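You operate a simulated robot arm through the tools that you are given. There is no shell and no other tool. Be economical: measure what you need, move in short steps, check, and stop when the job is done.

You are at the controls of a simulated two-armed robot. One attempt, no reset.

Task
Take the blue pad on the grey table and put it away on the low yellow table. Then put the green ring on the window side of the grey table away on the brown table. Then put one of the white-banded holders from the grey table on the black plate. Then put the yellow-banded bolt on the grey table away on the right half of the low shelf of the blue rack. Then take the black slotted holder and leave it on the grey plate. Then take the steel tube and put it on the black block on the middle table. Then take the blue tin from the middle table and put it on the middle of the front table. Then fetch the short tin with a yellow band and set it on the pale plate. Then fetch the small carton from the middle table and set it on the top of the console. Then fetch the grey pad and set it on the vice end of the front table. Then push the second drawer from the top of the black cabinet shut. Then fetch the blue rag from the top of the small trolley and set it in the grey bin on the top of the small trolley. Then open the left drawer of the black trolley, fetch the grey rag from the top of the small trolley and set it in the inside of the left drawer of the black trolley and shut the drawer again. Do these in the order given. Set down upright: blue pad, small carton.

It is judged by the outcome, as a careful person would: the job done as asked, and still so three seconds after it is handed in. It fails if anything else is knocked over, pushed out of place, dropped, spilled or broken.

Robot
Two 7-joint arms with two-finger parallel grippers on one trunk, on a base that drives. Base frame: it is fixed to the floor where the robot stands at the start and does not move with it; the origin is under the middle of the robot, x ahead of it, y to its left, z up. Lengths are in m, angles in degrees, forces in N, time in s.
The left shoulder is at the start at [-0.092, 0.119, 0.825], the right one opposite. With the tool pointing down near the work surface each hand reaches from about 0.16 to 0.58 m from the robot's upright axis, wherever it stands, measured 20 degrees to its own side. Places, roughly: black block (7x11x3 cm) [1, 5.8, 0.8]; black plate (10x10x2 cm) [0.5, 1.3, 0.8]; black slotted holder (7x7x5 cm) [0.9, 1.2, 0.8]; blue pad (10x7x8 cm) [0.5, 0.1, 0.8]; blue rag (9x7x4 cm) [2.2, 6.4, 1]; blue tin (8x8x6 cm) [0.9, 5.5, 0.8]; brown table [2.3, 1.3, 0.8]; green ring (6x6x2 cm) [0.7, 0.1, 0.8]; grey bin (20x15x9 cm) [2.4, 7.1, 1]; grey pad (8x5x3 cm) [0.9, 6, 0.8]; grey plate (10x10x2 cm) [0.6, 1.1, 0.8]; grey rag (8x6x4 cm) [2.3, 6.6, 1]; inside of the left drawer of the black trolley [1.1, 8.1, 0.5]; left drawer of the black trolley [1.1, 8.1, 0.5]; low yellow table [-1.9, -1.2, 0.3]; middle of the front table [0.5, 3.3, 0.8]; pale plate (10x10x2 cm) [3.2, 3.2, 0.8]; right half of the low shelf of the blue rack [-3.1, 9.5, 0.5]; second drawer of the black cabinet [2.3, 6.2, 0.6]; short tin with a yellow band (8x8x6 cm) [1, 5.2, 0.8]; small carton (10x6x13 cm) [0.7, 5.2, 0.9]; steel tube (4x4x4 cm) [1, 5.7, 0.8]; top of the console [3.9, 6.1, 0.9]; vice end of the front table [0.9, 2.8, 0.8]; white-banded holder (7x7x5 cm) [0.7, 1.4, 0.8]; yellow-banded bolt (4x3x9 cm) [0.4, 0.6, 0.8]. Payload 3.43 kg a hand.
The tool frame of a hand sits at the grasp point between the pads (the TCP): z along the fingers, y along the line on which they close. The tips reach 0.03 m beyond it. Largest opening 0.094 m; finger width 0.028, thickness 0.01; the body of the gripper, 0.05 by 0.096 m, starts 0.055 m behind the TCP.
Orientation is told as [roll, pitch, yaw] about the base's x, y, z axes, in that order, counted from this pose: with the fingers straight down and closing along the base's y, the tool's x points along the base's -x, its y along +y and its z along -z.

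Tools
- The arms move only by the tool apply_moves. It takes "left_deltas", "right_deltas" or both (then of equal length, played together; a hand with none holds still); each is one flat list of numbers, 7 for each row, row after row: the shift along the tool's x, y, z in m, then the turn, a rotation vector about the tool's x, y, z in degrees, then the finger opening in m, from 0 to 0.094. In form: [x, y, z, ax, ay, az, claw, x, y, z, ax, ay, az, claw, ...]. A call has 1 to 8 rows; each row is the pose to reach, as a shift and turn from the pose commanded when the call began, along the tool's axes at that moment. A row lasts 0.2 s, in which the tool goes at most 0.05 m and 8.6 degrees; a call with a longer step from one row to the next is refused whole, and so is a gripper value outside its range. Where a pose cannot be reached the arm comes as near as it can. A force on the tool above 40 N (or 10 N above the force at the start of the call, whichever is more), or a blocked arm, ends the call early, and 0.2 s more pass. The fingers move at their own pace (about 0.153 m/s each) and stop on an object; they squeeze with about 33 N. The grip force told is the motor's: it shows also when the fingers shut on nothing. Time passes only in rows, and 0.2 s behind the last, so rows that repeat a pose let the fingers close. The reply holds the time, the measured pose of the TCP, the force on the tool along the base axes, the opening and the grip force, in the units named above and with some noise, with the torque about the TCP (base axes, N m) and any sound that the robot's microphone picked up.
- Cameras (640 x 400 px; columns grow to the right, rows downward): "scene" is now at [0.019, 0.0292, 1.5192]; the picture's right is [0.43, -0.90, 0.00], its down [-0.77, -0.37, -0.52] and it looks along [0.47, 0.23, -0.85] (base axes); focal length 254 px, centre (320, 200). "left" rides on the left gripper at [0.076, -0.014, -0.102] in its tool frame; the picture's right is [0.18, 0.98, 0.00], its down [-0.75, 0.14, -0.64] and it looks along [-0.63, 0.12, 0.77] (tool axes); focal length 243 px, centre (320, 200). "right" rides on the right gripper at [0.076, 0.014, -0.103] in its tool frame; the picture's right is [-0.18, 0.98, 0.00], its down [-0.75, -0.14, -0.64] and it looks along [-0.63, -0.12, 0.77] (tool axes); focal length 243 px, centre (320, 200). There is no depth. A picture from a camera that has moved, and an enlarged one, comes with that camera's place and axes in the base frame and with its lens.
- grab_frame(camera): a new picture of that camera. No time passes.
- slide_trunk(by): slides the trunk up (or, below 0, down) by that many m; the arms and the scene camera ride with it, the base frame stays. It gives what a move gives, with no picture.
- drive_base(legs): drives the robot by 1 to 6 legs, each [ahead, left, turn to the left] in m, m and degrees, along the robot's own axes; the way and the turn of a leg run together, so that a leg with both is an arc; at most 1.5 m and 180 degrees a leg. The arms and the cameras ride along, it lands a little off, and it stops where it bumps. It gives what a move gives.
- turn_head(pan, tilt): turns the head with the scene camera to pan (to the left, within 143 degrees either way) and tilt (down, from -29 to 69), counted from straight ahead of the robot. It gives what a move gives.
- zoom(camera, box): a new picture of the part [left, top, right, bottom] of that camera's present view, enlarged. No time passes.
- hand_in(): hands the job in; it is judged then, once.

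Go step by step. Nothing tells you exact positions but the pictures and the camera data: compare them with the known pose of the tool, close in by small moves and look again before you grip or let go. The budget is 598 turns and 370 pictures, counting those below and the enlarged ones. Unless the task says otherwise, let go and move clear before handing in.

The tools are called as a command line: name --argument value ..., lists and objects as JSON in quotes. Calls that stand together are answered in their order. apply_moves: Moves the arms, as the interface text tells. Its arguments: {"type":"object","properties":{"left_deltas":{"type":"array","items":{"type":"number"}},"right_deltas":{"type":"array","items":{"type":"number"}}},"required":[]} The other tools are called the same way: slide_trunk (by) slides the trunk up or down; drive_base (legs) drives the base; turn_head (pan, tilt) turns the head that bears the scene camera; grab_frame (camera) takes a picture; zoom (camera, box) takes an enlarged picture of a part of a camera's view; hand_in () hands the job in.

At the start:

```text
time: 0.0
left_position: [0.3024, 0.3635, 0.9954]
left_tool_rot: [0.0, 0.0, 0.0]
left_ft_force: [0.5, 1.5, -0.6]
left_moment: [-0.03, 0.06, -0.03]
left_grip_width: 0.0942
left_grasp_force: 0.1
right_position: [0.2932, 0.0506, 1.0346]
right_tool_rot: [0.0, 0.0, -0.1]
right_ft_force: [-0.4, 0.1, -0.3]
right_moment: [0.02, 0.01, 0.01]
right_grip_width: 0.0942
right_grasp_force: 0.1
trunk travel left (down, up): [-0.25, 0.085]
robot x, y, heading: [0.0042, -0.0003, -0.2]
head pan, tilt: [25.7, 58.6]
```

scene: 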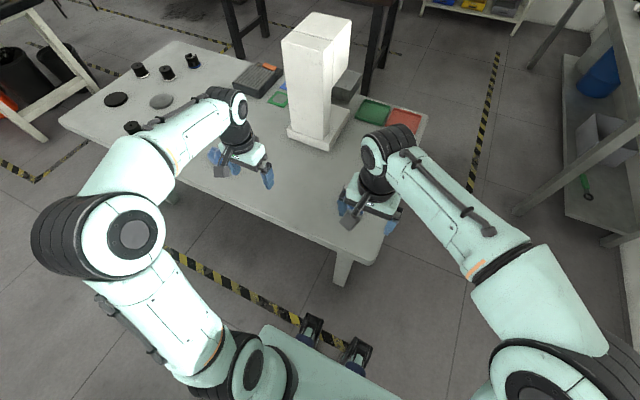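
right: 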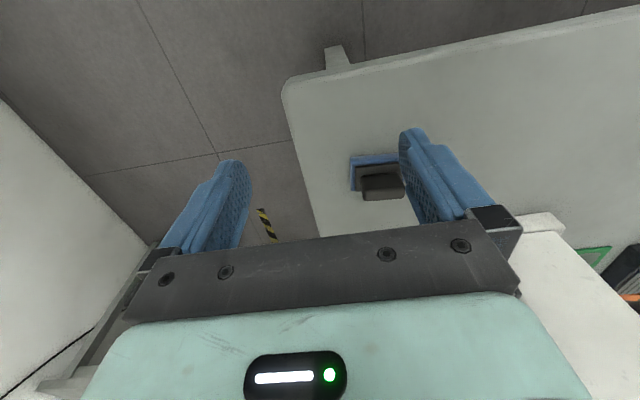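
left: 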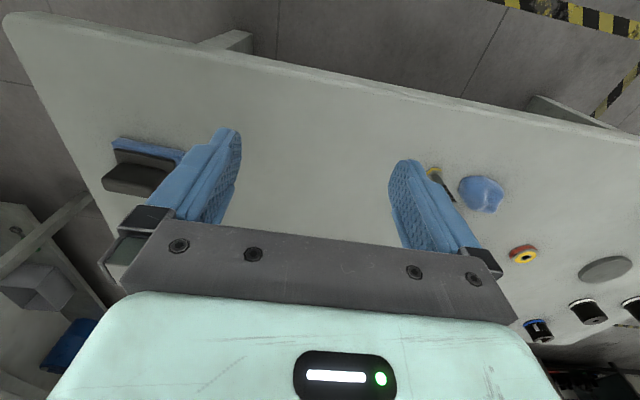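

I see the grey table ahead with the blue pad near its right front end. I take a closer look at the pad before reaching.

turn_head --pan 0 --tilt 55

grab_frame --camera "scene"

zoom --camera "right" --box '[280, 100, 440, 240]'

```text
time: 0.9
left_position: [0.3035, 0.3645, 0.9956]
left_tool_rot: [0.0, 0.0, 0.0]
left_ft_force: [-1.0, 1.0, -0.1]
left_moment: [0.03, -0.02, 0.02]
left_grip_width: 0.0941
left_grasp_force: 0.0
right_position: [0.2932, 0.0512, 1.0345]
right_tool_rot: [0.0, 0.0, -0.1]
right_ft_force: [0.6, 0.0, -0.1]
right_moment: [0.0, -0.01, -0.01]
right_grip_width: 0.094
right_grasp_force: 0.0
trunk travel left (down, up): [-0.25, 0.085]
robot x, y, heading: [0.0039, -0.0029, -0.0]
head pan, tilt: [0.0, 55.0]
```

```text
366 pictures are left
camera scene: at [0.0297, -0.0003, 1.5236], right [0.0, -1.0, 0.0], down [-0.82, 0.0, -0.57], along [0.57, 0.0, -0.82], focal length 254 px, centre (320, 200)
```

scene: 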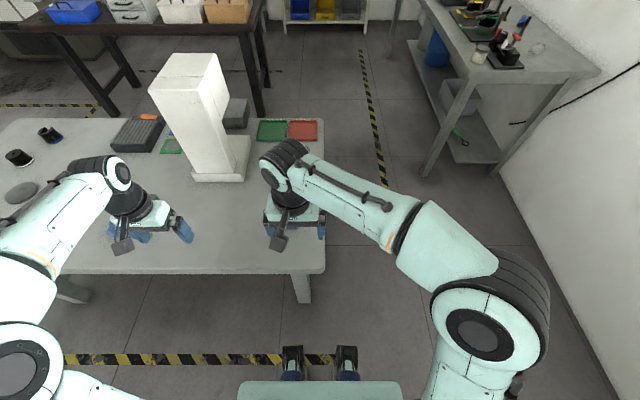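

```text
2.86 times, centred on (360, 170) of right
camera zoom: at [0.2173, 0.066, 1.136], right [0.18, 0.98, 0.0], down [0.75, -0.14, 0.64], along [0.63, -0.12, -0.77], focal length 693 px, centre (206, 286)
```

zoom: 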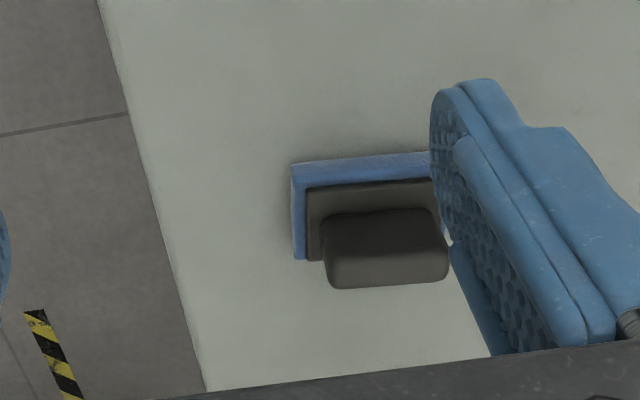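

The blue pad has a dark handle on top at about [0.46, 0.12]. I move the right hand above it.

apply_moves --right_deltas '[-0.035, 0.014, 0.015, 0, 0, 0, 0.094, -0.07, 0.028, 0.03, 0, 0, 0, 0.094, -0.105, 0.042, 0.045, 0, 0, 0, 0.094, -0.14, 0.056, 0.06, 0, 0, 0, 0.094, -0.16, 0.064, 0.07, 0, 0, 0, 0.094, -0.16, 0.064, 0.07, 0, 0, 0, 0.094]'

grab_frame --camera "right"

```text
time: 2.3
left_position: [0.303, 0.3645, 0.996]
left_tool_rot: [0.0, 0.0, 0.0]
left_ft_force: [-0.1, 0.1, 0.1]
left_moment: [0.0, 0.01, -0.01]
left_grip_width: 0.0939
left_grasp_force: 0.1
right_position: [0.4496, 0.1141, 0.9627]
right_tool_rot: [0.0, 0.1, 0.1]
right_ft_force: [-0.2, 0.1, -0.7]
right_moment: [0.0, -0.04, 0.03]
right_grip_width: 0.0938
right_grasp_force: 0.1
trunk travel left (down, up): [-0.25, 0.085]
robot x, y, heading: [-0.0041, -0.0049, -0.1]
head pan, tilt: [0.0, 55.0]
```

```text
364 pictures are left
camera right: at [0.3742, 0.1283, 1.0646], right [0.18, 0.98, 0.0], down [0.75, -0.14, 0.64], along [0.63, -0.12, -0.77], focal length 243 px, centre (320, 200)
```

right: 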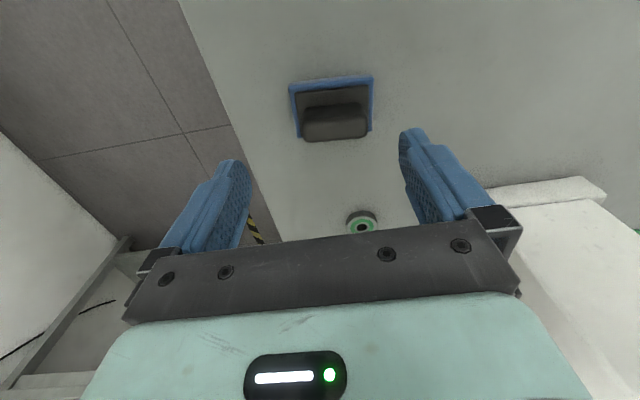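

The handle is about 6 x 3 cm, top at z ≈ 0.83, centre about [0.472, 0.123]. I go down toward it with a small yaw.

apply_moves --right_deltas '[-0.022, 0.009, 0.04, 0, 0, 7, 0.094, -0.022, 0.009, 0.08, 0, 0, 7, 0.094, -0.022, 0.009, 0.11, 0, 0, 7, 0.094, -0.022, 0.009, 0.11, 0, 0, 7, 0.094]'

grab_frame --camera "right"

```text
time: 3.3
left_position: [0.3019, 0.3652, 0.9968]
left_tool_rot: [-0.1, 0.0, 0.0]
left_ft_force: [-0.4, 0.3, -0.4]
left_moment: [0.0, 0.02, 0.03]
left_grip_width: 0.0939
left_grasp_force: 0.1
right_position: [0.4739, 0.1242, 0.8556]
right_tool_rot: [0.1, -0.2, -6.9]
right_ft_force: [-0.1, -1.3, 0.0]
right_moment: [0.06, 0.0, 0.01]
right_grip_width: 0.0938
right_grasp_force: 0.1
right hand out of reach, approached as far as the arm can: row 1, 2
trunk travel left (down, up): [-0.25, 0.085]
robot x, y, heading: [0.0019, -0.0042, 0.2]
head pan, tilt: [0.0, 55.0]
```

```text
363 pictures are left
camera right: at [0.4003, 0.1487, 0.9564], right [0.3, 0.95, 0.0], down [0.73, -0.23, 0.64], along [0.61, -0.19, -0.77], focal length 243 px, centre (320, 200)
```

right: 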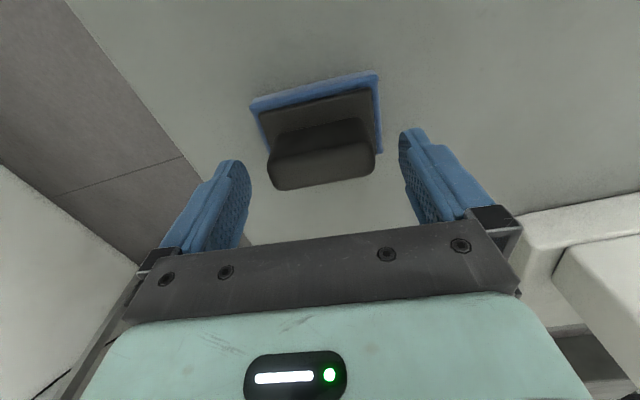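

The handle sits centered between the fingers and aligned. I lower and close.

apply_moves --right_deltas '[0, 0, 0.03, 0, 0, 0, 0.094, 0, 0, 0.036, 0, 0, 0, 0.094, 0, 0, 0.036, 0, 0, 0, 0.03, 0, 0, 0.036, 0, 0, 0, 0.03, 0, 0, 0.036, 0, 0, 0, 0.03]'

grab_frame --camera "right"

```text
time: 4.5
left_position: [0.3029, 0.3641, 0.9969]
left_tool_rot: [0.0, 0.0, 0.0]
left_ft_force: [0.0, 0.1, -0.5]
left_moment: [0.03, -0.02, 0.02]
left_grip_width: 0.094
left_grasp_force: 0.1
right_position: [0.4758, 0.1266, 0.8172]
right_tool_rot: [0.1, 0.0, -7.0]
right_ft_force: [1.8, -1.1, 2.6]
right_moment: [0.17, -0.14, -0.09]
right_grip_width: 0.0737
right_grasp_force: 32.7
trunk travel left (down, up): [-0.25, 0.085]
robot x, y, heading: [0.001, 0.0005, -0.1]
head pan, tilt: [0.0, 55.0]
```

```text
362 pictures are left
camera right: at [0.4024, 0.1508, 0.9198], right [0.3, 0.95, 0.0], down [0.73, -0.23, 0.64], along [0.61, -0.19, -0.77], focal length 243 px, centre (320, 200)
```

right: 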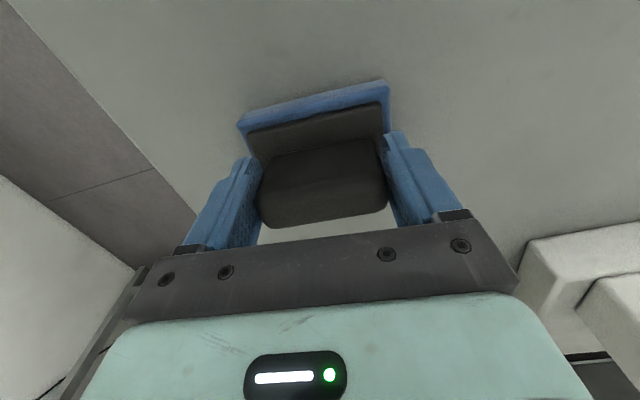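

Gripped at 7.4 cm. I lift and draw the hand in, then look toward the low yellow table.

apply_moves --right_deltas '[0, 0, -0.04, 0, 0, 0, 0.03, 0, 0, -0.08, 0, 0, 0, 0.03, 0, 0, -0.12, 0, 0, 0, 0.03, 0.03, -0.02, -0.15, 0, 0, 0, 0.03, 0.06, -0.05, -0.17, 0, 0, 0, 0.03, 0.1, -0.08, -0.17, 0, 0, 0, 0.03, 0.14, -0.11, -0.17, 0, 0, 0, 0.03, 0.14, -0.11, -0.17, 0, 0, 0, 0.03]'

turn_head --pan -130 --tilt 35

grab_frame --camera "scene"

turn_head --pan -80 --tilt 35

grab_frame --camera "scene"

```text
time: 6.3
left_position: [0.3028, 0.3657, 0.9958]
left_tool_rot: [0.0, 0.1, 0.1]
left_ft_force: [-0.8, 0.0, 0.2]
left_moment: [-0.01, -0.01, -0.02]
left_grip_width: 0.094
left_grasp_force: 0.0
right_position: [0.3236, 0.0302, 0.9896]
right_tool_rot: [0.0, -0.1, -7.0]
right_ft_force: [0.9, -0.1, -1.3]
right_moment: [-0.02, 0.03, -0.02]
right_grip_width: 0.0733
right_grasp_force: 33.1
right hand out of reach, approached as far as the arm can: row 1, 2, 3
trunk travel left (down, up): [-0.25, 0.085]
robot x, y, heading: [0.0001, 0.0006, 0.0]
head pan, tilt: [0.0, 55.0]
```

```text
time: 8.4
left_position: [0.303, 0.3645, 0.9956]
left_tool_rot: [0.0, 0.0, 0.0]
left_ft_force: [-0.2, 0.4, 0.7]
left_moment: [-0.01, -0.01, 0.03]
left_grip_width: 0.094
left_grasp_force: 0.1
right_position: [0.3223, 0.0294, 0.989]
right_tool_rot: [0.0, 0.0, -6.9]
right_ft_force: [0.7, 0.1, -0.8]
right_moment: [-0.02, 0.01, -0.02]
right_grip_width: 0.0737
right_grasp_force: 33.3
trunk travel left (down, up): [-0.25, 0.085]
robot x, y, heading: [-0.0005, 0.0031, -0.0]
head pan, tilt: [-130.0, 35.0]
```

```text
361 pictures are left
camera scene: at [-0.0989, -0.0679, 1.5518], right [-0.77, 0.64, 0.0], down [0.37, 0.44, -0.82], along [-0.53, -0.63, -0.57], focal length 254 px, centre (320, 200)
```

scene: 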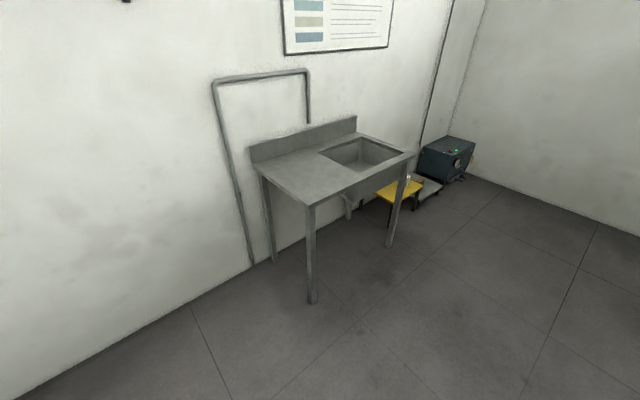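

```text
time: 9.6
left_position: [0.302, 0.3654, 0.9955]
left_tool_rot: [0.0, 0.0, 0.0]
left_ft_force: [0.5, -0.1, -0.5]
left_moment: [0.01, 0.03, 0.01]
left_grip_width: 0.0938
left_grasp_force: 0.0
right_position: [0.3223, 0.0302, 0.9898]
right_tool_rot: [0.0, 0.1, -6.9]
right_ft_force: [-0.6, -0.6, 0.1]
right_moment: [0.0, 0.01, -0.01]
right_grip_width: 0.0735
right_grasp_force: 33.2
trunk travel left (down, up): [-0.25, 0.085]
robot x, y, heading: [-0.0021, -0.0024, -0.0]
head pan, tilt: [-80.0, 35.0]
```

```text
360 pictures are left
camera scene: at [-0.0272, -0.0871, 1.5518], right [-0.98, -0.17, 0.0], down [-0.1, 0.56, -0.82], along [0.14, -0.81, -0.57], focal length 254 px, centre (320, 200)
```

scene: 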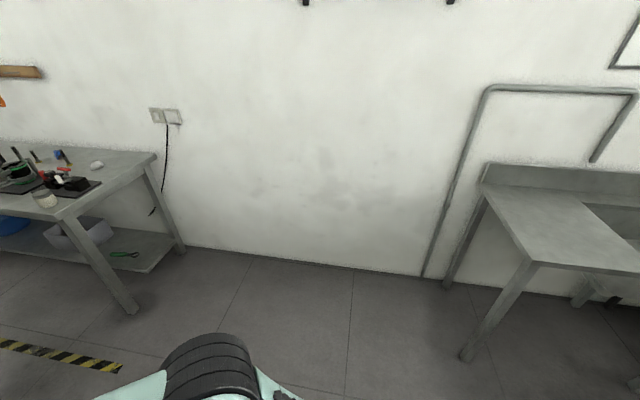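

The yellow low table stands beyond the sink near [-1.9, -1.2]. I back off, turn to face it, and slide sideways.

drive_base --legs '[[-0.6, 0, 0], [0, 0, -90], [0, -1.2, 0]]'

turn_head --pan 0 --tilt 45

grab_frame --camera "scene"

```text
time: 27.2
left_position: [-1.4469, -0.3021, 0.9962]
left_tool_rot: [0.0, -0.1, -90.6]
left_ft_force: [-0.3, -0.8, -0.3]
left_moment: [0.0, 0.02, -0.01]
left_grip_width: 0.0939
left_grasp_force: 0.0
right_position: [-1.7816, -0.3186, 0.9899]
right_tool_rot: [0.0, 0.0, -97.6]
right_ft_force: [-0.5, -0.5, -0.9]
right_moment: [0.0, -0.01, -0.03]
right_grip_width: 0.0736
right_grasp_force: 32.8
trunk travel left (down, up): [-0.25, 0.085]
robot x, y, heading: [-1.8107, 0.0049, -90.8]
head pan, tilt: [-80.0, 35.0]
```

```text
time: 28.8
left_position: [-1.4466, -0.3004, 0.9954]
left_tool_rot: [0.0, -0.1, -90.7]
left_ft_force: [-0.3, 0.2, -0.3]
left_moment: [0.02, -0.02, 0.01]
left_grip_width: 0.0941
left_grasp_force: 0.0
right_position: [-1.7819, -0.3171, 0.9884]
right_tool_rot: [-0.1, 0.0, -97.6]
right_ft_force: [-0.2, -0.5, -1.0]
right_moment: [0.01, 0.02, 0.0]
right_grip_width: 0.0734
right_grasp_force: 32.8
trunk travel left (down, up): [-0.25, 0.085]
robot x, y, heading: [-1.8086, 0.0051, -90.8]
head pan, tilt: [0.0, 45.0]
```

```text
359 pictures are left
camera scene: at [-1.807, -0.0336, 1.537], right [-1.0, 0.01, 0.0], down [0.01, 0.71, -0.71], along [-0.01, -0.71, -0.71], focal length 254 px, centre (320, 200)
```

scene: 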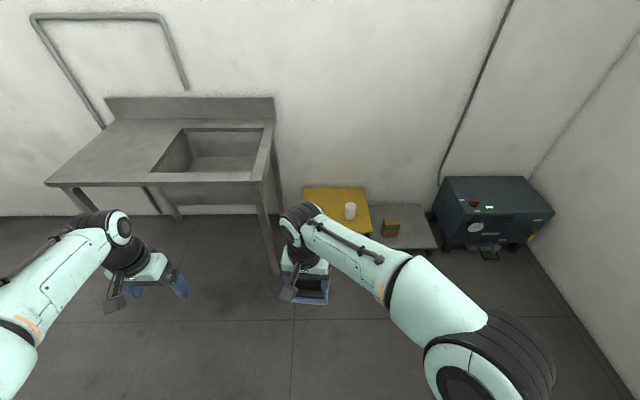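

The yellow table top spans about x −1.70..−2.16, y −0.99..−1.39, with a white cup at [-2.02, -1.17]. I tuck the left arm up and back clear of the sink, then drive closer.

apply_moves --left_deltas '[0.02, 0, -0.04, 0, 0, 0, 0.094, 0.04, 0, -0.08, 0, 0, 0, 0.094, 0.06, 0, -0.12, 0, 0, 0, 0.094, 0.08, 0, -0.16, 0, 0, 0, 0.094, 0.1, 0, -0.2, 0, 0, 0, 0.094, 0.1, 0, -0.2, 0, 0, 0, 0.094]'

drive_base --legs '[[0.0, -0.06, 0.8], [0.4, 0, 0]]'

turn_head --pan 0 --tilt 60

grab_frame --camera "scene"

```text
time: 30.2
left_position: [-1.4447, -0.2031, 1.1959]
left_tool_rot: [0.0, 0.0, -90.6]
left_ft_force: [0.2, -0.2, -0.3]
left_moment: [0.0, 0.03, 0.02]
left_grip_width: 0.094
left_grasp_force: 0.0
right_position: [-1.7806, -0.3189, 0.9885]
right_tool_rot: [0.0, 0.1, -97.6]
right_ft_force: [-0.8, 0.2, -0.9]
right_moment: [-0.02, -0.01, 0.0]
right_grip_width: 0.0735
right_grasp_force: 32.8
trunk travel left (down, up): [-0.25, 0.085]
robot x, y, heading: [-1.8064, 0.0039, -90.6]
head pan, tilt: [0.0, 45.0]
```

```text
time: 33.5
left_position: [-1.5012, -0.6031, 1.1952]
left_tool_rot: [-0.1, -0.1, -89.7]
left_ft_force: [0.1, -0.2, 0.3]
left_moment: [0.05, 0.02, 0.02]
left_grip_width: 0.0937
left_grasp_force: 0.1
right_position: [-1.8359, -0.7229, 0.9892]
right_tool_rot: [0.0, 0.0, -96.8]
right_ft_force: [-0.3, -1.0, -0.9]
right_moment: [-0.01, -0.03, 0.01]
right_grip_width: 0.0734
right_grasp_force: 32.8
trunk travel left (down, up): [-0.25, 0.085]
robot x, y, heading: [-1.8658, -0.4012, -90.1]
head pan, tilt: [0.0, 45.0]
```

```text
time: 34.3
left_position: [-1.5008, -0.6015, 1.1964]
left_tool_rot: [0.0, 0.1, -89.8]
left_ft_force: [-0.1, 0.8, 0.0]
left_moment: [0.0, -0.01, 0.0]
left_grip_width: 0.0939
left_grasp_force: 0.0
right_position: [-1.8365, -0.7239, 0.9894]
right_tool_rot: [0.0, 0.0, -96.8]
right_ft_force: [0.5, -0.4, 0.4]
right_moment: [0.02, 0.01, -0.02]
right_grip_width: 0.0735
right_grasp_force: 33.0
trunk travel left (down, up): [-0.25, 0.085]
robot x, y, heading: [-1.8717, -0.4004, -89.8]
head pan, tilt: [0.0, 60.0]
```

```text
358 pictures are left
camera scene: at [-1.8654, -0.4234, 1.5176], right [-1.0, 0.0, 0.0], down [0.0, 0.87, -0.5], along [0.0, -0.5, -0.87], focal length 254 px, centre (320, 200)
```

scene: 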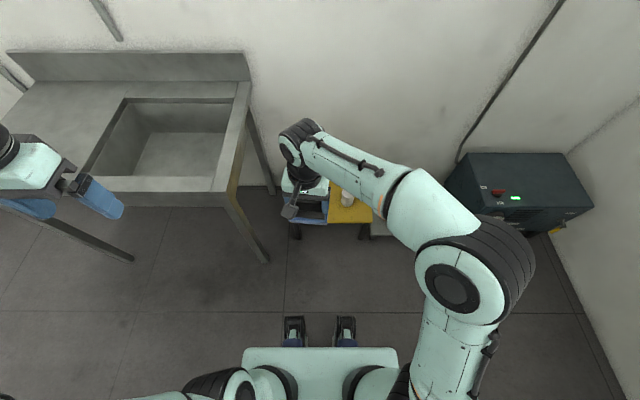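

The sink leg is clear of the base. I close in by 0.27 m and lower the trunk.

drive_base --legs '[[0.27, 0, 0]]'

slide_trunk --by -0.25

grab_frame --camera "scene"

grab_frame --camera "right"

```text
time: 36.2
left_position: [-1.5013, -0.871, 1.1952]
left_tool_rot: [0.0, 0.0, -89.8]
left_ft_force: [-0.2, -0.1, -0.7]
left_moment: [-0.01, -0.01, 0.04]
left_grip_width: 0.0937
left_grasp_force: 0.1
right_position: [-1.835, -0.9921, 0.9878]
right_tool_rot: [0.0, 0.0, -96.7]
right_ft_force: [0.6, -0.6, -1.4]
right_moment: [0.03, 0.03, -0.02]
right_grip_width: 0.0735
right_grasp_force: 33.5
trunk travel left (down, up): [-0.25, 0.085]
robot x, y, heading: [-1.8664, -0.672, -90.2]
head pan, tilt: [0.0, 60.0]
```

```text
time: 38.8
left_position: [-1.5, -0.8719, 0.9469]
left_tool_rot: [0.0, -0.1, -89.9]
left_ft_force: [0.1, -0.9, 0.6]
left_moment: [0.01, 0.0, 0.01]
left_grip_width: 0.0941
left_grasp_force: 0.1
right_position: [-1.8344, -0.9922, 0.7396]
right_tool_rot: [0.0, 0.0, -96.8]
right_ft_force: [-0.6, -0.4, -0.9]
right_moment: [-0.01, 0.0, 0.03]
right_grip_width: 0.0735
right_grasp_force: 33.0
trunk travel left (down, up): [0.0, 0.335]
robot x, y, heading: [-1.8635, -0.6714, -89.7]
head pan, tilt: [0.0, 60.0]
```

```text
357 pictures are left
camera scene: at [-1.8643, -0.7413, 1.2671], right [-1.0, 0.0, 0.0], down [0.0, 0.87, -0.5], along [0.0, -0.5, -0.87], focal length 254 px, centre (320, 200)
```

scene: 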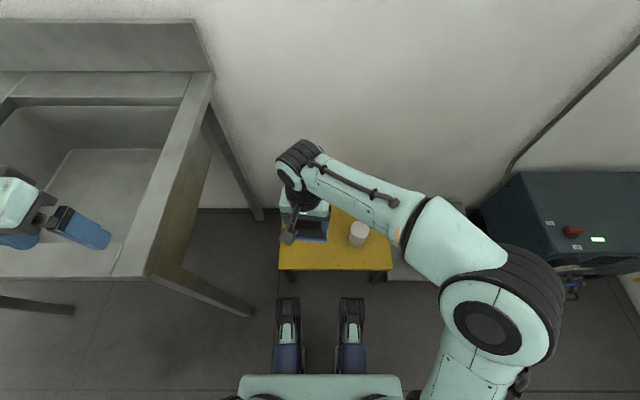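

```text
356 pictures are left
camera right: at [-1.8114, -0.9167, 0.8415], right [0.95, -0.3, 0.0], down [-0.23, -0.73, 0.64], along [-0.19, -0.61, -0.77], focal length 243 px, centre (320, 200)
```

right: 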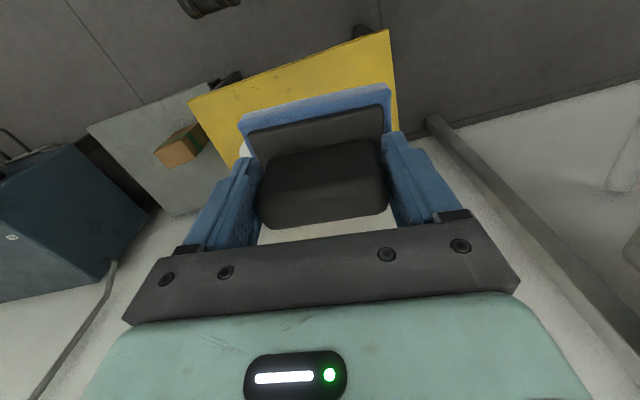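

Clear spot at about [-1.83, -1.13] on the yellow top. I reach forward, then down.

apply_moves --right_deltas '[-0.045, 0.007, 0, 0, 0, 0, 0.03, -0.09, 0.014, 0, 0, 0, 0, 0.03, -0.13, 0.021, 0.02, 0, 0, 0, 0.03, -0.134, 0.021, 0.065, 0, 0, 0, 0.03, -0.134, 0.021, 0.11, 0, 0, 0, 0.03, -0.134, 0.021, 0.155, 0, 0, 0, 0.03, -0.134, 0.021, 0.2, 0, 0, 0, 0.03, -0.134, 0.021, 0.245, 0, 0, 0, 0.03]'

apply_moves --right_deltas '[0, 0, 0.04, 0, 0, 0, 0.03, 0, 0, 0.08, 0, 0, 0, 0.03, 0, 0, 0.08, 0, 0, 0, 0.03]'

grab_frame --camera "right"

grab_frame --camera "scene"

```text
time: 40.5
left_position: [-1.4995, -0.8712, 0.9457]
left_tool_rot: [0.0, 0.0, -89.8]
left_ft_force: [-0.3, 0.3, -0.1]
left_moment: [-0.01, -0.02, -0.02]
left_grip_width: 0.0941
left_grasp_force: 0.0
right_position: [-1.8273, -1.125, 0.493]
right_tool_rot: [0.1, 0.0, -96.8]
right_ft_force: [-0.1, -0.2, -1.0]
right_moment: [0.02, 0.01, 0.0]
right_grip_width: 0.0736
right_grasp_force: 33.0
trunk travel left (down, up): [0.0, 0.335]
robot x, y, heading: [-1.8684, -0.6641, -89.9]
head pan, tilt: [0.0, 60.0]
```

```text
time: 41.4
left_position: [-1.5018, -0.8719, 0.9457]
left_tool_rot: [-0.1, -0.1, -89.8]
left_ft_force: [-0.1, 0.1, 0.2]
left_moment: [0.01, 0.03, 0.03]
left_grip_width: 0.0938
left_grasp_force: 0.0
right_position: [-1.8281, -1.127, 0.4124]
right_tool_rot: [0.0, 0.0, -96.9]
right_ft_force: [-0.7, -0.3, -1.5]
right_moment: [0.02, 0.0, 0.06]
right_grip_width: 0.0735
right_grasp_force: 33.1
trunk travel left (down, up): [0.0, 0.335]
robot x, y, heading: [-1.867, -0.6704, -89.9]
head pan, tilt: [0.0, 60.0]
```

```text
355 pictures are left
camera right: at [-1.8044, -1.053, 0.5161], right [0.95, -0.3, 0.0], down [-0.23, -0.73, 0.64], along [-0.19, -0.61, -0.77], focal length 243 px, centre (320, 200)
```

right: 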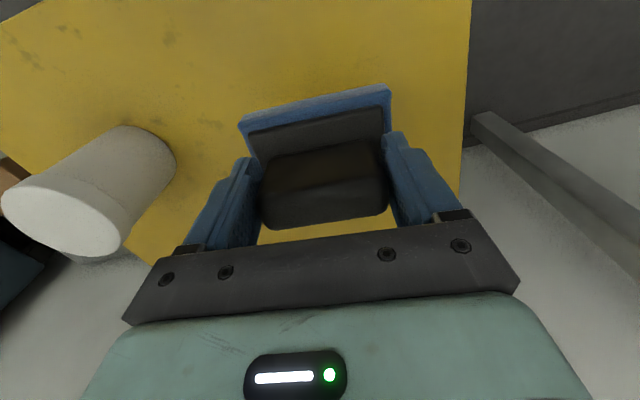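

```text
354 pictures are left
camera scene: at [-1.8643, -0.7414, 1.2671], right [-1.0, 0.0, 0.0], down [0.0, 0.87, -0.5], along [0.0, -0.5, -0.87], focal length 254 px, centre (320, 200)
```

scene: 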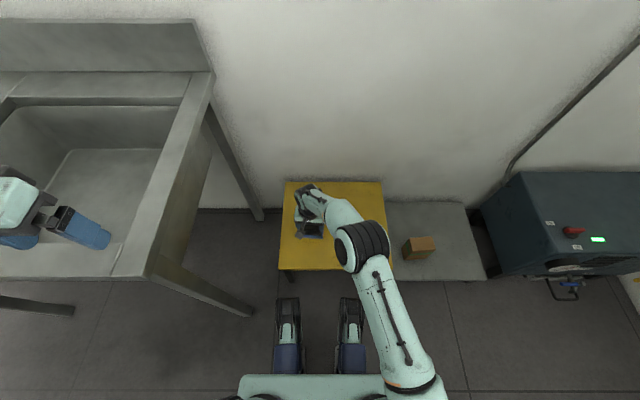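

The pad hovers a few cm above the top, with the cup well clear. I lower to contact.

apply_moves --right_deltas '[0, 0, 0.02, 0, 0, 0, 0.03, 0, 0, 0.03, 0, 0, 0, 0.03, 0, 0, 0.036, 0, 0, 0, 0.03]'

grab_frame --camera "right"

```text
time: 42.1
left_position: [-1.5005, -0.8718, 0.9462]
left_tool_rot: [-0.1, 0.0, -89.8]
left_ft_force: [0.0, -0.2, 0.0]
left_moment: [0.03, 0.01, 0.02]
left_grip_width: 0.0941
left_grasp_force: 0.0
right_position: [-1.8299, -1.1273, 0.3789]
right_tool_rot: [0.0, 0.0, -96.9]
right_ft_force: [0.0, -0.7, -1.2]
right_moment: [0.01, -0.01, -0.02]
right_grip_width: 0.0733
right_grasp_force: 32.5
trunk travel left (down, up): [0.0, 0.335]
robot x, y, heading: [-1.868, -0.6693, -89.8]
head pan, tilt: [0.0, 60.0]
```

```text
353 pictures are left
camera right: at [-1.8058, -1.0526, 0.4806], right [0.95, -0.3, 0.0], down [-0.23, -0.73, 0.64], along [-0.19, -0.61, -0.77], focal length 243 px, centre (320, 200)
```

right: 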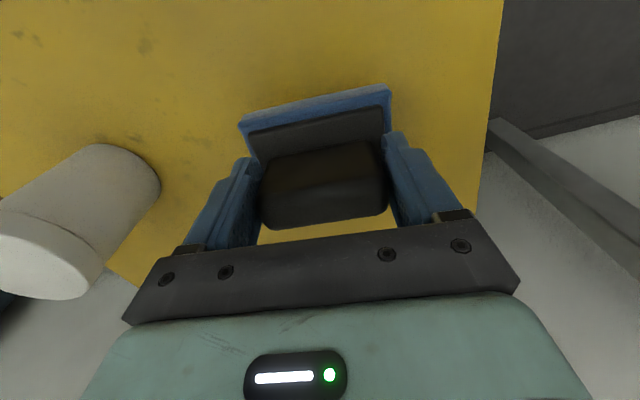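

No contact yet. I continue in small steps.

apply_moves --right_deltas '[0, 0, 0.006, 0, 0, 0, 0.03, 0, 0, 0.01, 0, 0, 0, 0.03, 0, 0, 0.014, 0, 0, 0, 0.03]'

```text
time: 43.0
left_position: [-1.5008, -0.8685, 0.9463]
left_tool_rot: [0.0, -0.1, -89.8]
left_ft_force: [-0.1, -0.3, -0.6]
left_moment: [-0.03, -0.01, -0.02]
left_grip_width: 0.0939
left_grasp_force: 0.0
right_position: [-1.8297, -1.1268, 0.3677]
right_tool_rot: [0.0, -0.2, -96.9]
right_ft_force: [-6.2, 10.7, 27.8]
right_moment: [0.49, 0.34, 0.11]
right_grip_width: 0.0731
right_grasp_force: 33.5
trunk travel left (down, up): [0.0, 0.335]
robot x, y, heading: [-1.8677, -0.6668, -90.0]
head pan, tilt: [0.0, 60.0]
```

Contact felt. I open, and rise.

apply_moves --right_deltas '[0, 0, -0.003, 0, 0, 0, 0.03, 0, 0, -0.003, 0, 0, 0, 0.094, 0, 0, -0.003, 0, 0, 0, 0.094, 0, 0, -0.04, 0, 0, 0, 0.094, 0, 0, -0.08, 0, 0, 0, 0.094, 0, 0, -0.12, 0, 0, 0, 0.094, 0, 0, -0.165, 0, 0, 0, 0.094]'

grab_frame --camera "right"

```text
time: 44.5
left_position: [-1.5019, -0.8711, 0.9453]
left_tool_rot: [0.0, -0.1, -89.9]
left_ft_force: [-1.1, 0.2, 0.5]
left_moment: [0.02, 0.01, -0.01]
left_grip_width: 0.0941
left_grasp_force: 0.0
right_position: [-1.8347, -1.1262, 0.53]
right_tool_rot: [0.0, -0.1, -97.0]
right_ft_force: [1.1, 0.4, 0.0]
right_moment: [0.02, 0.02, 0.0]
right_grip_width: 0.0941
right_grasp_force: 0.0
trunk travel left (down, up): [0.0, 0.335]
robot x, y, heading: [-1.8676, -0.669, -89.9]
head pan, tilt: [0.0, 60.0]
```

```text
352 pictures are left
camera right: at [-1.8105, -1.0518, 0.6323], right [0.95, -0.3, 0.0], down [-0.23, -0.73, 0.64], along [-0.19, -0.61, -0.77], focal length 243 px, centre (320, 200)
```

right: 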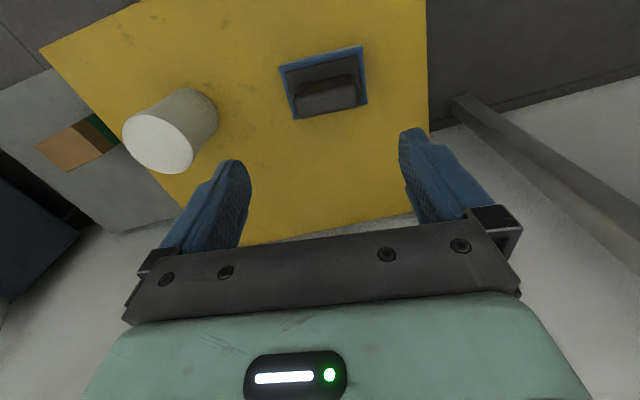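

The pad stands upright on the yellow table. I draw the arm in, raise the trunk, and drive back round to the right end of the grey table for the green ring near [0.69, 0.14].

apply_moves --right_deltas '[0.0, 0, -0.045, 0, 0, 0, 0.094, 0.0, 0, -0.09, 0, 0, 0, 0.094, 0.03, 0, -0.12, 0, 0, 0, 0.094, 0.065, 0, -0.15, 0, 0, 0, 0.094, 0.1, 0, -0.18, 0, 0, 0, 0.094, 0.13, -0.02, -0.2, 0, 0, 0, 0.094, 0.13, -0.02, -0.2, 0, 0, -7, 0.094]'

slide_trunk --by 0.25

drive_base --legs '[[-0.67, 0, 0], [0, 0, 90], [1.45, 0, 0], [0.75, -0.45, 0]]'

turn_head --pan 30 --tilt 45

grab_frame --camera "scene"

```text
time: 46.1
left_position: [-1.5006, -0.8718, 0.9461]
left_tool_rot: [0.1, 0.0, -89.8]
left_ft_force: [-0.4, -0.6, -0.4]
left_moment: [-0.01, 0.0, -0.05]
left_grip_width: 0.0941
left_grasp_force: 0.1
right_position: [-1.8371, -0.9945, 0.727]
right_tool_rot: [0.0, 0.0, -89.8]
right_ft_force: [-0.1, -0.6, -0.5]
right_moment: [0.02, 0.01, -0.03]
right_grip_width: 0.0938
right_grasp_force: 0.1
trunk travel left (down, up): [0.0, 0.335]
robot x, y, heading: [-1.865, -0.6698, -89.7]
head pan, tilt: [0.0, 60.0]
```

```text
time: 48.7
left_position: [-1.5012, -0.8704, 1.1956]
left_tool_rot: [0.0, 0.0, -89.8]
left_ft_force: [-1.3, 0.1, 0.4]
left_moment: [0.02, -0.02, 0.02]
left_grip_width: 0.0938
left_grasp_force: 0.0
right_position: [-1.8349, -0.9959, 0.9787]
right_tool_rot: [0.0, -0.1, -89.8]
right_ft_force: [-0.7, 0.9, -0.6]
right_moment: [0.0, 0.03, -0.01]
right_grip_width: 0.094
right_grasp_force: 0.0
trunk travel left (down, up): [-0.25, 0.085]
robot x, y, heading: [-1.8675, -0.6679, -90.0]
head pan, tilt: [0.0, 60.0]
```

```text
time: 67.4
left_position: [0.5523, -0.1004, 1.1954]
left_tool_rot: [0.0, 0.0, -1.3]
left_ft_force: [0.2, 0.1, -0.5]
left_moment: [-0.03, 0.0, 0.02]
left_grip_width: 0.094
left_grasp_force: 0.0
right_position: [0.6677, -0.4381, 0.9791]
right_tool_rot: [0.1, 0.0, -1.3]
right_ft_force: [0.6, 0.9, -0.1]
right_moment: [0.01, -0.02, -0.03]
right_grip_width: 0.0939
right_grasp_force: 0.0
trunk travel left (down, up): [-0.25, 0.085]
robot x, y, heading: [0.3396, -0.4598, -1.5]
head pan, tilt: [0.0, 60.0]
```

```text
time: 68.3
left_position: [0.5523, -0.0995, 1.1955]
left_tool_rot: [0.0, 0.0, -1.3]
left_ft_force: [-0.5, 0.3, 0.5]
left_moment: [0.0, 0.01, 0.01]
left_grip_width: 0.0939
left_grasp_force: 0.0
right_position: [0.6681, -0.4373, 0.9798]
right_tool_rot: [0.0, 0.1, -1.3]
right_ft_force: [0.0, -0.2, 0.5]
right_moment: [0.02, -0.02, 0.03]
right_grip_width: 0.094
right_grasp_force: 0.1
trunk travel left (down, up): [-0.25, 0.085]
robot x, y, heading: [0.3446, -0.4607, -1.1]
head pan, tilt: [30.0, 45.0]
```

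```text
351 pictures are left
camera scene: at [0.3698, -0.4207, 1.537], right [0.48, -0.88, 0.0], down [-0.62, -0.34, -0.71], along [0.62, 0.34, -0.71], focal length 254 px, centre (320, 200)
```

scene: 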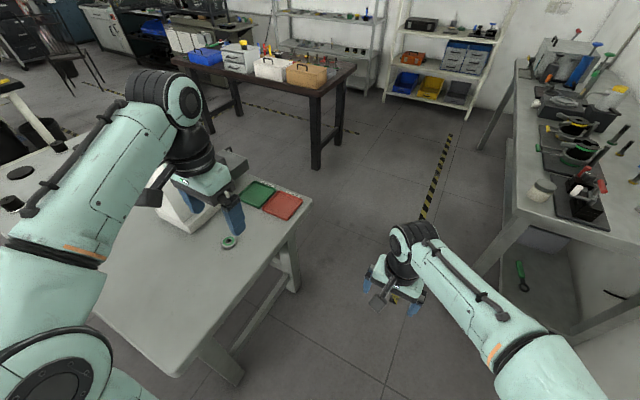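

Green ring confirmed at about [0.697, 0.139]. I move alongside the table's right end and turn to face it.

drive_base --legs '[[0.22, 0, 0], [0, 0, 91.3], [0.06, 0, 0]]'

grab_frame --camera "right"

```text
time: 74.4
left_position: [0.2116, -0.1871, 1.196]
left_tool_rot: [0.0, 0.0, 87.7]
left_ft_force: [-0.5, 0.8, 0.1]
left_moment: [-0.03, 0.01, 0.04]
left_grip_width: 0.094
left_grasp_force: 0.0
right_position: [0.5515, -0.0772, 0.9787]
right_tool_rot: [0.0, 0.1, 87.6]
right_ft_force: [0.1, -0.4, -0.3]
right_moment: [-0.01, -0.03, -0.01]
right_grip_width: 0.0938
right_grasp_force: 0.1
trunk travel left (down, up): [-0.25, 0.085]
robot x, y, heading: [0.5629, -0.4032, 87.8]
head pan, tilt: [30.0, 45.0]
```

```text
350 pictures are left
camera right: at [0.5337, -0.1518, 1.0813], right [-0.97, 0.22, 0.0], down [0.17, 0.75, 0.64], along [0.14, 0.62, -0.77], focal length 243 px, centre (320, 200)
```

right: 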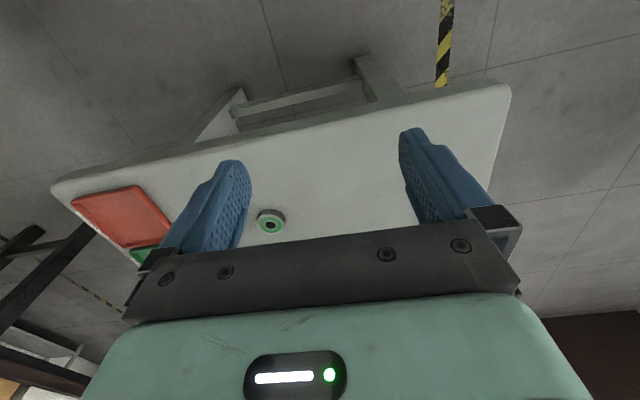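

Ring sits at about [0.69, 0.13]. I move the right hand over it.

apply_moves --right_deltas '[-0.036, -0.022, 0.015, 0, 0, 0, 0.094, -0.072, -0.044, 0.03, 0, 0, 0, 0.094, -0.108, -0.066, 0.045, 0, 0, 0, 0.094, -0.144, -0.088, 0.06, 0, 0, 0, 0.094, -0.18, -0.11, 0.08, 0, 0, 0, 0.094, -0.214, -0.1305, 0.1, 0, 0, 0, 0.094, -0.214, -0.1305, 0.1, 0, 0, 0, 0.094]'

grab_frame --camera "right"

```text
time: 76.0
left_position: [0.2108, -0.1871, 1.1967]
left_tool_rot: [0.1, -0.1, 87.7]
left_ft_force: [0.8, -0.3, -1.2]
left_moment: [0.02, -0.03, 0.01]
left_grip_width: 0.0938
left_grasp_force: 0.1
right_position: [0.6906, 0.1287, 0.8791]
right_tool_rot: [0.0, 0.1, 87.7]
right_ft_force: [-0.5, -0.1, -0.1]
right_moment: [0.02, -0.01, 0.02]
right_grip_width: 0.0938
right_grasp_force: 0.1
trunk travel left (down, up): [-0.25, 0.085]
robot x, y, heading: [0.566, -0.4082, 87.5]
head pan, tilt: [30.0, 45.0]
```

```text
349 pictures are left
camera right: at [0.6747, 0.0538, 0.9823], right [-0.97, 0.22, 0.0], down [0.17, 0.75, 0.64], along [0.14, 0.62, -0.77], focal length 243 px, centre (320, 200)
```

right: 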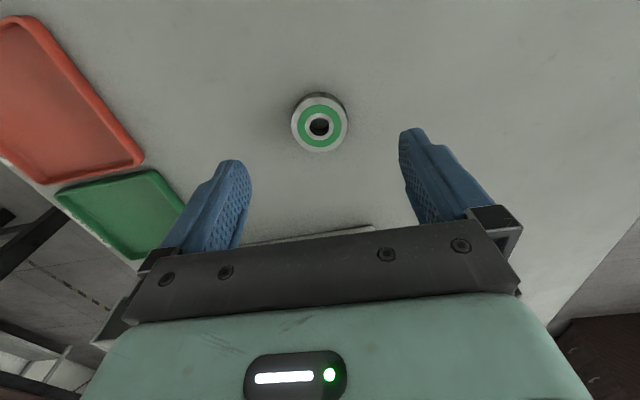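

Ring nearly centered; the tips must stop just above the table. I descend.

apply_moves --right_deltas '[-0.005, -0.003, 0.04, 0, 0, 0, 0.094, -0.005, -0.003, 0.07, 0, 0, 0, 0.094, -0.005, -0.003, 0.085, 0, 0, 0, 0.094, -0.005, -0.003, 0.091, 0, 0, 0, 0.094]'

grab_frame --camera "right"

```text
time: 77.0
left_position: [0.2112, -0.1877, 1.196]
left_tool_rot: [0.0, 0.0, 87.8]
left_ft_force: [1.1, -0.1, 0.2]
left_moment: [0.01, 0.02, 0.0]
left_grip_width: 0.0939
left_grasp_force: 0.0
right_position: [0.6935, 0.1367, 0.7881]
right_tool_rot: [0.0, -0.1, 87.7]
right_ft_force: [0.3, 0.1, -0.6]
right_moment: [0.0, 0.03, 0.03]
right_grip_width: 0.094
right_grasp_force: 0.0
trunk travel left (down, up): [-0.25, 0.085]
robot x, y, heading: [0.5658, -0.4023, 87.8]
head pan, tilt: [30.0, 45.0]
```

```text
348 pictures are left
camera right: at [0.6774, 0.0618, 0.8897], right [-0.97, 0.22, 0.0], down [0.17, 0.75, 0.64], along [0.14, 0.63, -0.77], focal length 243 px, centre (320, 200)
```

right: 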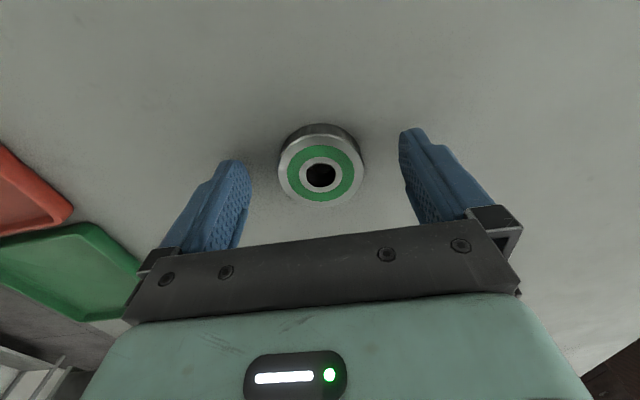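

Aligned. I go a touch lower and close on the ring.

apply_moves --right_deltas '[0, 0, 0.004, 0, 0, 0, 0.094, 0, 0, 0.005, 0, 0, 0, 0.03, 0, 0, 0.005, 0, 0, 0, 0.03, 0, 0, 0.005, 0, 0, 0, 0.03]'

apply_moves --right_deltas '[0, 0, -0.04, 0, 0, 0, 0.03, 0, 0, -0.08, 0, 0, 0, 0.03, 0.04, 0.02, -0.1, 0, 0, 0, 0.03, 0.08, 0.04, -0.14, 0, 0, 0, 0.03, 0.12, 0.06, -0.17, 0, 0, 0, 0.03, 0.16, 0.09, -0.2, 0, 0, 0, 0.03, 0.2, 0.12, -0.2, 0, 0, 0, 0.03]'

grab_frame --camera "right"

turn_head --pan -20 --tilt 30

grab_frame --camera "scene"

```text
time: 78.0
left_position: [0.2108, -0.1882, 1.1971]
left_tool_rot: [0.0, 0.0, 87.7]
left_ft_force: [-0.9, 0.2, 0.4]
left_moment: [0.0, -0.03, 0.02]
left_grip_width: 0.0939
left_grasp_force: 0.1
right_position: [0.6952, 0.1369, 0.7827]
right_tool_rot: [0.0, 0.0, 87.6]
right_ft_force: [1.4, 1.8, 1.6]
right_moment: [-0.04, 0.03, 0.0]
right_grip_width: 0.0515
right_grasp_force: 33.4
trunk travel left (down, up): [-0.25, 0.085]
robot x, y, heading: [0.5663, -0.4062, 87.3]
head pan, tilt: [30.0, 45.0]
```

```text
refused: row 4 steps farther than a row can; nothing moved
```

```text
347 pictures are left
camera right: at [0.6776, 0.0614, 0.885], right [-0.97, 0.22, 0.0], down [0.17, 0.75, 0.64], along [0.14, 0.63, -0.77], focal length 243 px, centre (320, 200)
```

right: 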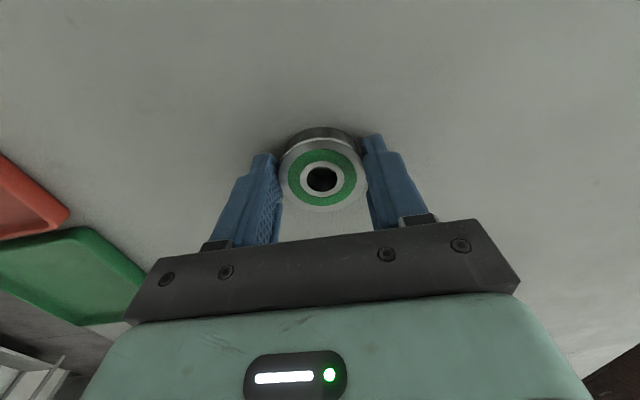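

```text
time: 79.2
left_position: [0.2117, -0.1878, 1.1963]
left_tool_rot: [-0.1, 0.0, 87.7]
left_ft_force: [0.2, -0.2, 1.1]
left_moment: [-0.01, 0.01, 0.02]
left_grip_width: 0.0938
left_grasp_force: 0.0
right_position: [0.695, 0.1359, 0.7821]
right_tool_rot: [0.0, 0.0, 87.6]
right_ft_force: [0.9, 0.7, 2.3]
right_moment: [0.03, 0.02, 0.04]
right_grip_width: 0.0517
right_grasp_force: 33.1
trunk travel left (down, up): [-0.25, 0.085]
robot x, y, heading: [0.5673, -0.4083, 87.5]
head pan, tilt: [-20.0, 30.0]
```

```text
346 pictures are left
camera scene: at [0.601, -0.3658, 1.5596], right [0.93, -0.38, 0.0], down [-0.19, -0.46, -0.87], along [0.33, 0.8, -0.5], focal length 254 px, centre (320, 200)
```

scene: 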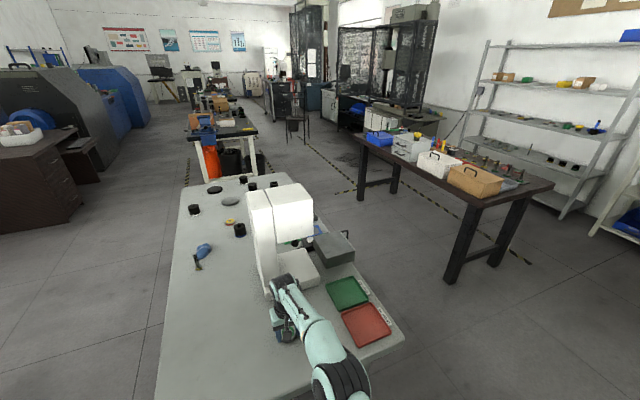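

Ring gripped. I zoom on the brown table to find free space.

zoom --camera "scene" --box '[350, 110, 570, 240]'

apply_moves --right_deltas '[0, 0, -0.04, 0, 0, 0, 0.03, 0, 0, -0.08, 0, 0, 0, 0.03, 0.03, 0.015, -0.1, 0, 0, 0, 0.03, 0.06, 0.03, -0.12, 0, 0, 0, 0.03, 0.09, 0.05, -0.15, 0, 0, 0, 0.03, 0.12, 0.07, -0.18, 0, 0, 0, 0.03, 0.16, 0.09, -0.2, 0, 0, 0, 0.03, 0.2, 0.12, -0.2, 0, 0, 0, 0.03]'

```text
2.91 times, centred on (460, 175) of scene
camera zoom: at [0.601, -0.3658, 1.5596], right [0.93, -0.38, 0.0], down [-0.19, -0.46, -0.87], along [0.33, 0.8, -0.5], focal length 740 px, centre (-87, 273)
```

zoom: 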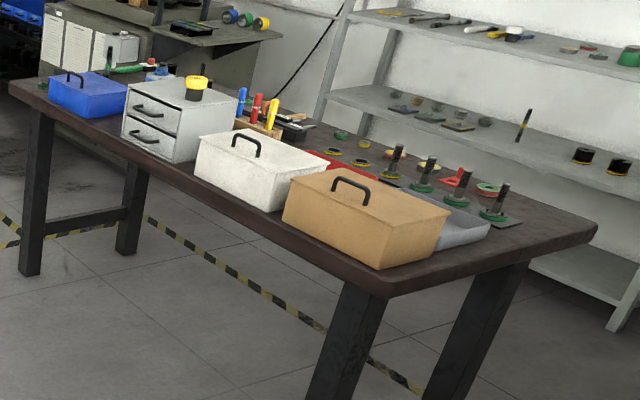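

```text
time: 81.0
left_position: [0.2103, -0.1885, 1.1957]
left_tool_rot: [-0.1, -0.2, 87.8]
left_ft_force: [0.3, -0.4, 0.9]
left_moment: [0.05, 0.01, 0.01]
left_grip_width: 0.094
left_grasp_force: 0.1
right_position: [0.5622, -0.0581, 0.9841]
right_tool_rot: [-0.1, 0.0, 87.7]
right_ft_force: [-0.1, 0.0, -1.2]
right_moment: [-0.02, -0.02, -0.01]
right_grip_width: 0.0517
right_grasp_force: 33.0
trunk travel left (down, up): [-0.25, 0.085]
robot x, y, heading: [0.5703, -0.4054, 87.5]
head pan, tilt: [-20.0, 30.0]
```

The brown table spans about x 1.96–2.71, y 0.46–2.05 with much clutter. I drive toward its near end for a better view.

drive_base --legs '[[0, -0.7, 2.5], [0.25, -1.0, 0]]'

turn_head --pan 0 --tilt 40

grab_frame --camera "scene"

```text
time: 96.2
left_position: [1.8932, 0.0325, 1.1966]
left_tool_rot: [0.1, 0.1, 90.7]
left_ft_force: [-0.4, 0.3, 0.0]
left_moment: [-0.03, 0.0, -0.02]
left_grip_width: 0.0941
left_grasp_force: 0.0
right_position: [2.2371, 0.1804, 0.9853]
right_tool_rot: [0.0, -0.1, 90.7]
right_ft_force: [-0.3, -0.6, -1.6]
right_moment: [0.0, 0.0, 0.01]
right_grip_width: 0.0517
right_grasp_force: 33.3
trunk travel left (down, up): [-0.25, 0.085]
robot x, y, heading: [2.2597, -0.1681, 90.5]
head pan, tilt: [-20.0, 30.0]
```

```text
time: 97.0
left_position: [1.8937, 0.0305, 1.1953]
left_tool_rot: [0.0, 0.0, 90.8]
left_ft_force: [0.8, 0.2, 0.4]
left_moment: [0.01, -0.01, -0.02]
left_grip_width: 0.094
left_grasp_force: 0.1
right_position: [2.2381, 0.1802, 0.9849]
right_tool_rot: [0.0, -0.1, 90.7]
right_ft_force: [-0.3, -0.1, -1.7]
right_moment: [0.01, -0.02, 0.0]
right_grip_width: 0.0514
right_grasp_force: 33.5
trunk travel left (down, up): [-0.25, 0.085]
robot x, y, heading: [2.2584, -0.1694, 90.5]
head pan, tilt: [0.0, 40.0]
```

```text
344 pictures are left
camera scene: at [2.261, -0.1267, 1.5443], right [1.0, 0.01, 0.0], down [0.01, -0.64, -0.77], along [-0.01, 0.77, -0.64], focal length 254 px, centre (320, 200)
```

scene: 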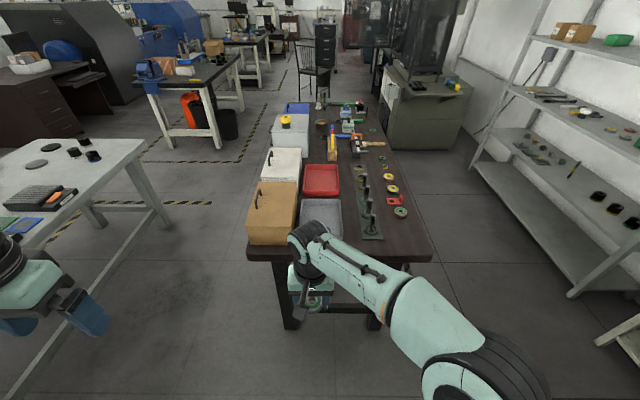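

Free spot at about [2.585, 0.54] in the near right corner of the brown table, clear of the mat and the other ring. I come closer.

drive_base --legs '[[0.0, -0.2, -0.5], [0.22, 0, 0]]'

grab_frame --camera "right"

```text
time: 100.7
left_position: [2.0993, 0.2581, 1.1956]
left_tool_rot: [-0.1, 0.0, 89.9]
left_ft_force: [0.7, 1.2, -0.7]
left_moment: [-0.05, 0.0, -0.03]
left_grip_width: 0.0942
left_grasp_force: 0.0
right_position: [2.4452, 0.4007, 0.9836]
right_tool_rot: [0.0, 0.0, 89.6]
right_ft_force: [-0.2, 1.0, -1.7]
right_moment: [-0.01, 0.01, 0.0]
right_grip_width: 0.0515
right_grasp_force: 33.0
trunk travel left (down, up): [-0.25, 0.085]
robot x, y, heading: [2.4629, 0.0561, 89.7]
head pan, tilt: [0.0, 40.0]
```

```text
343 pictures are left
camera right: at [2.4325, 0.3258, 1.0866], right [-0.98, 0.19, 0.0], down [0.14, 0.75, 0.64], along [0.12, 0.63, -0.77], focal length 243 px, centre (320, 200)
```

right: 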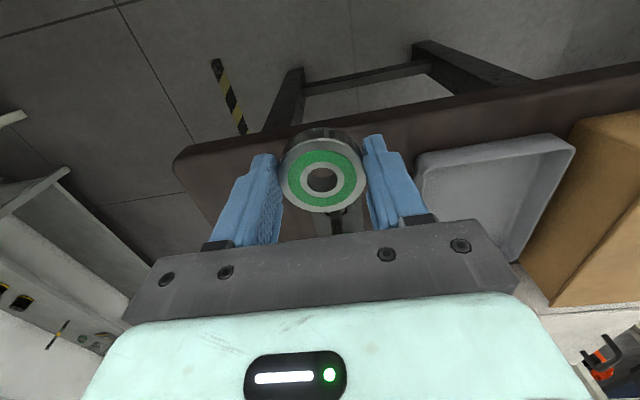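

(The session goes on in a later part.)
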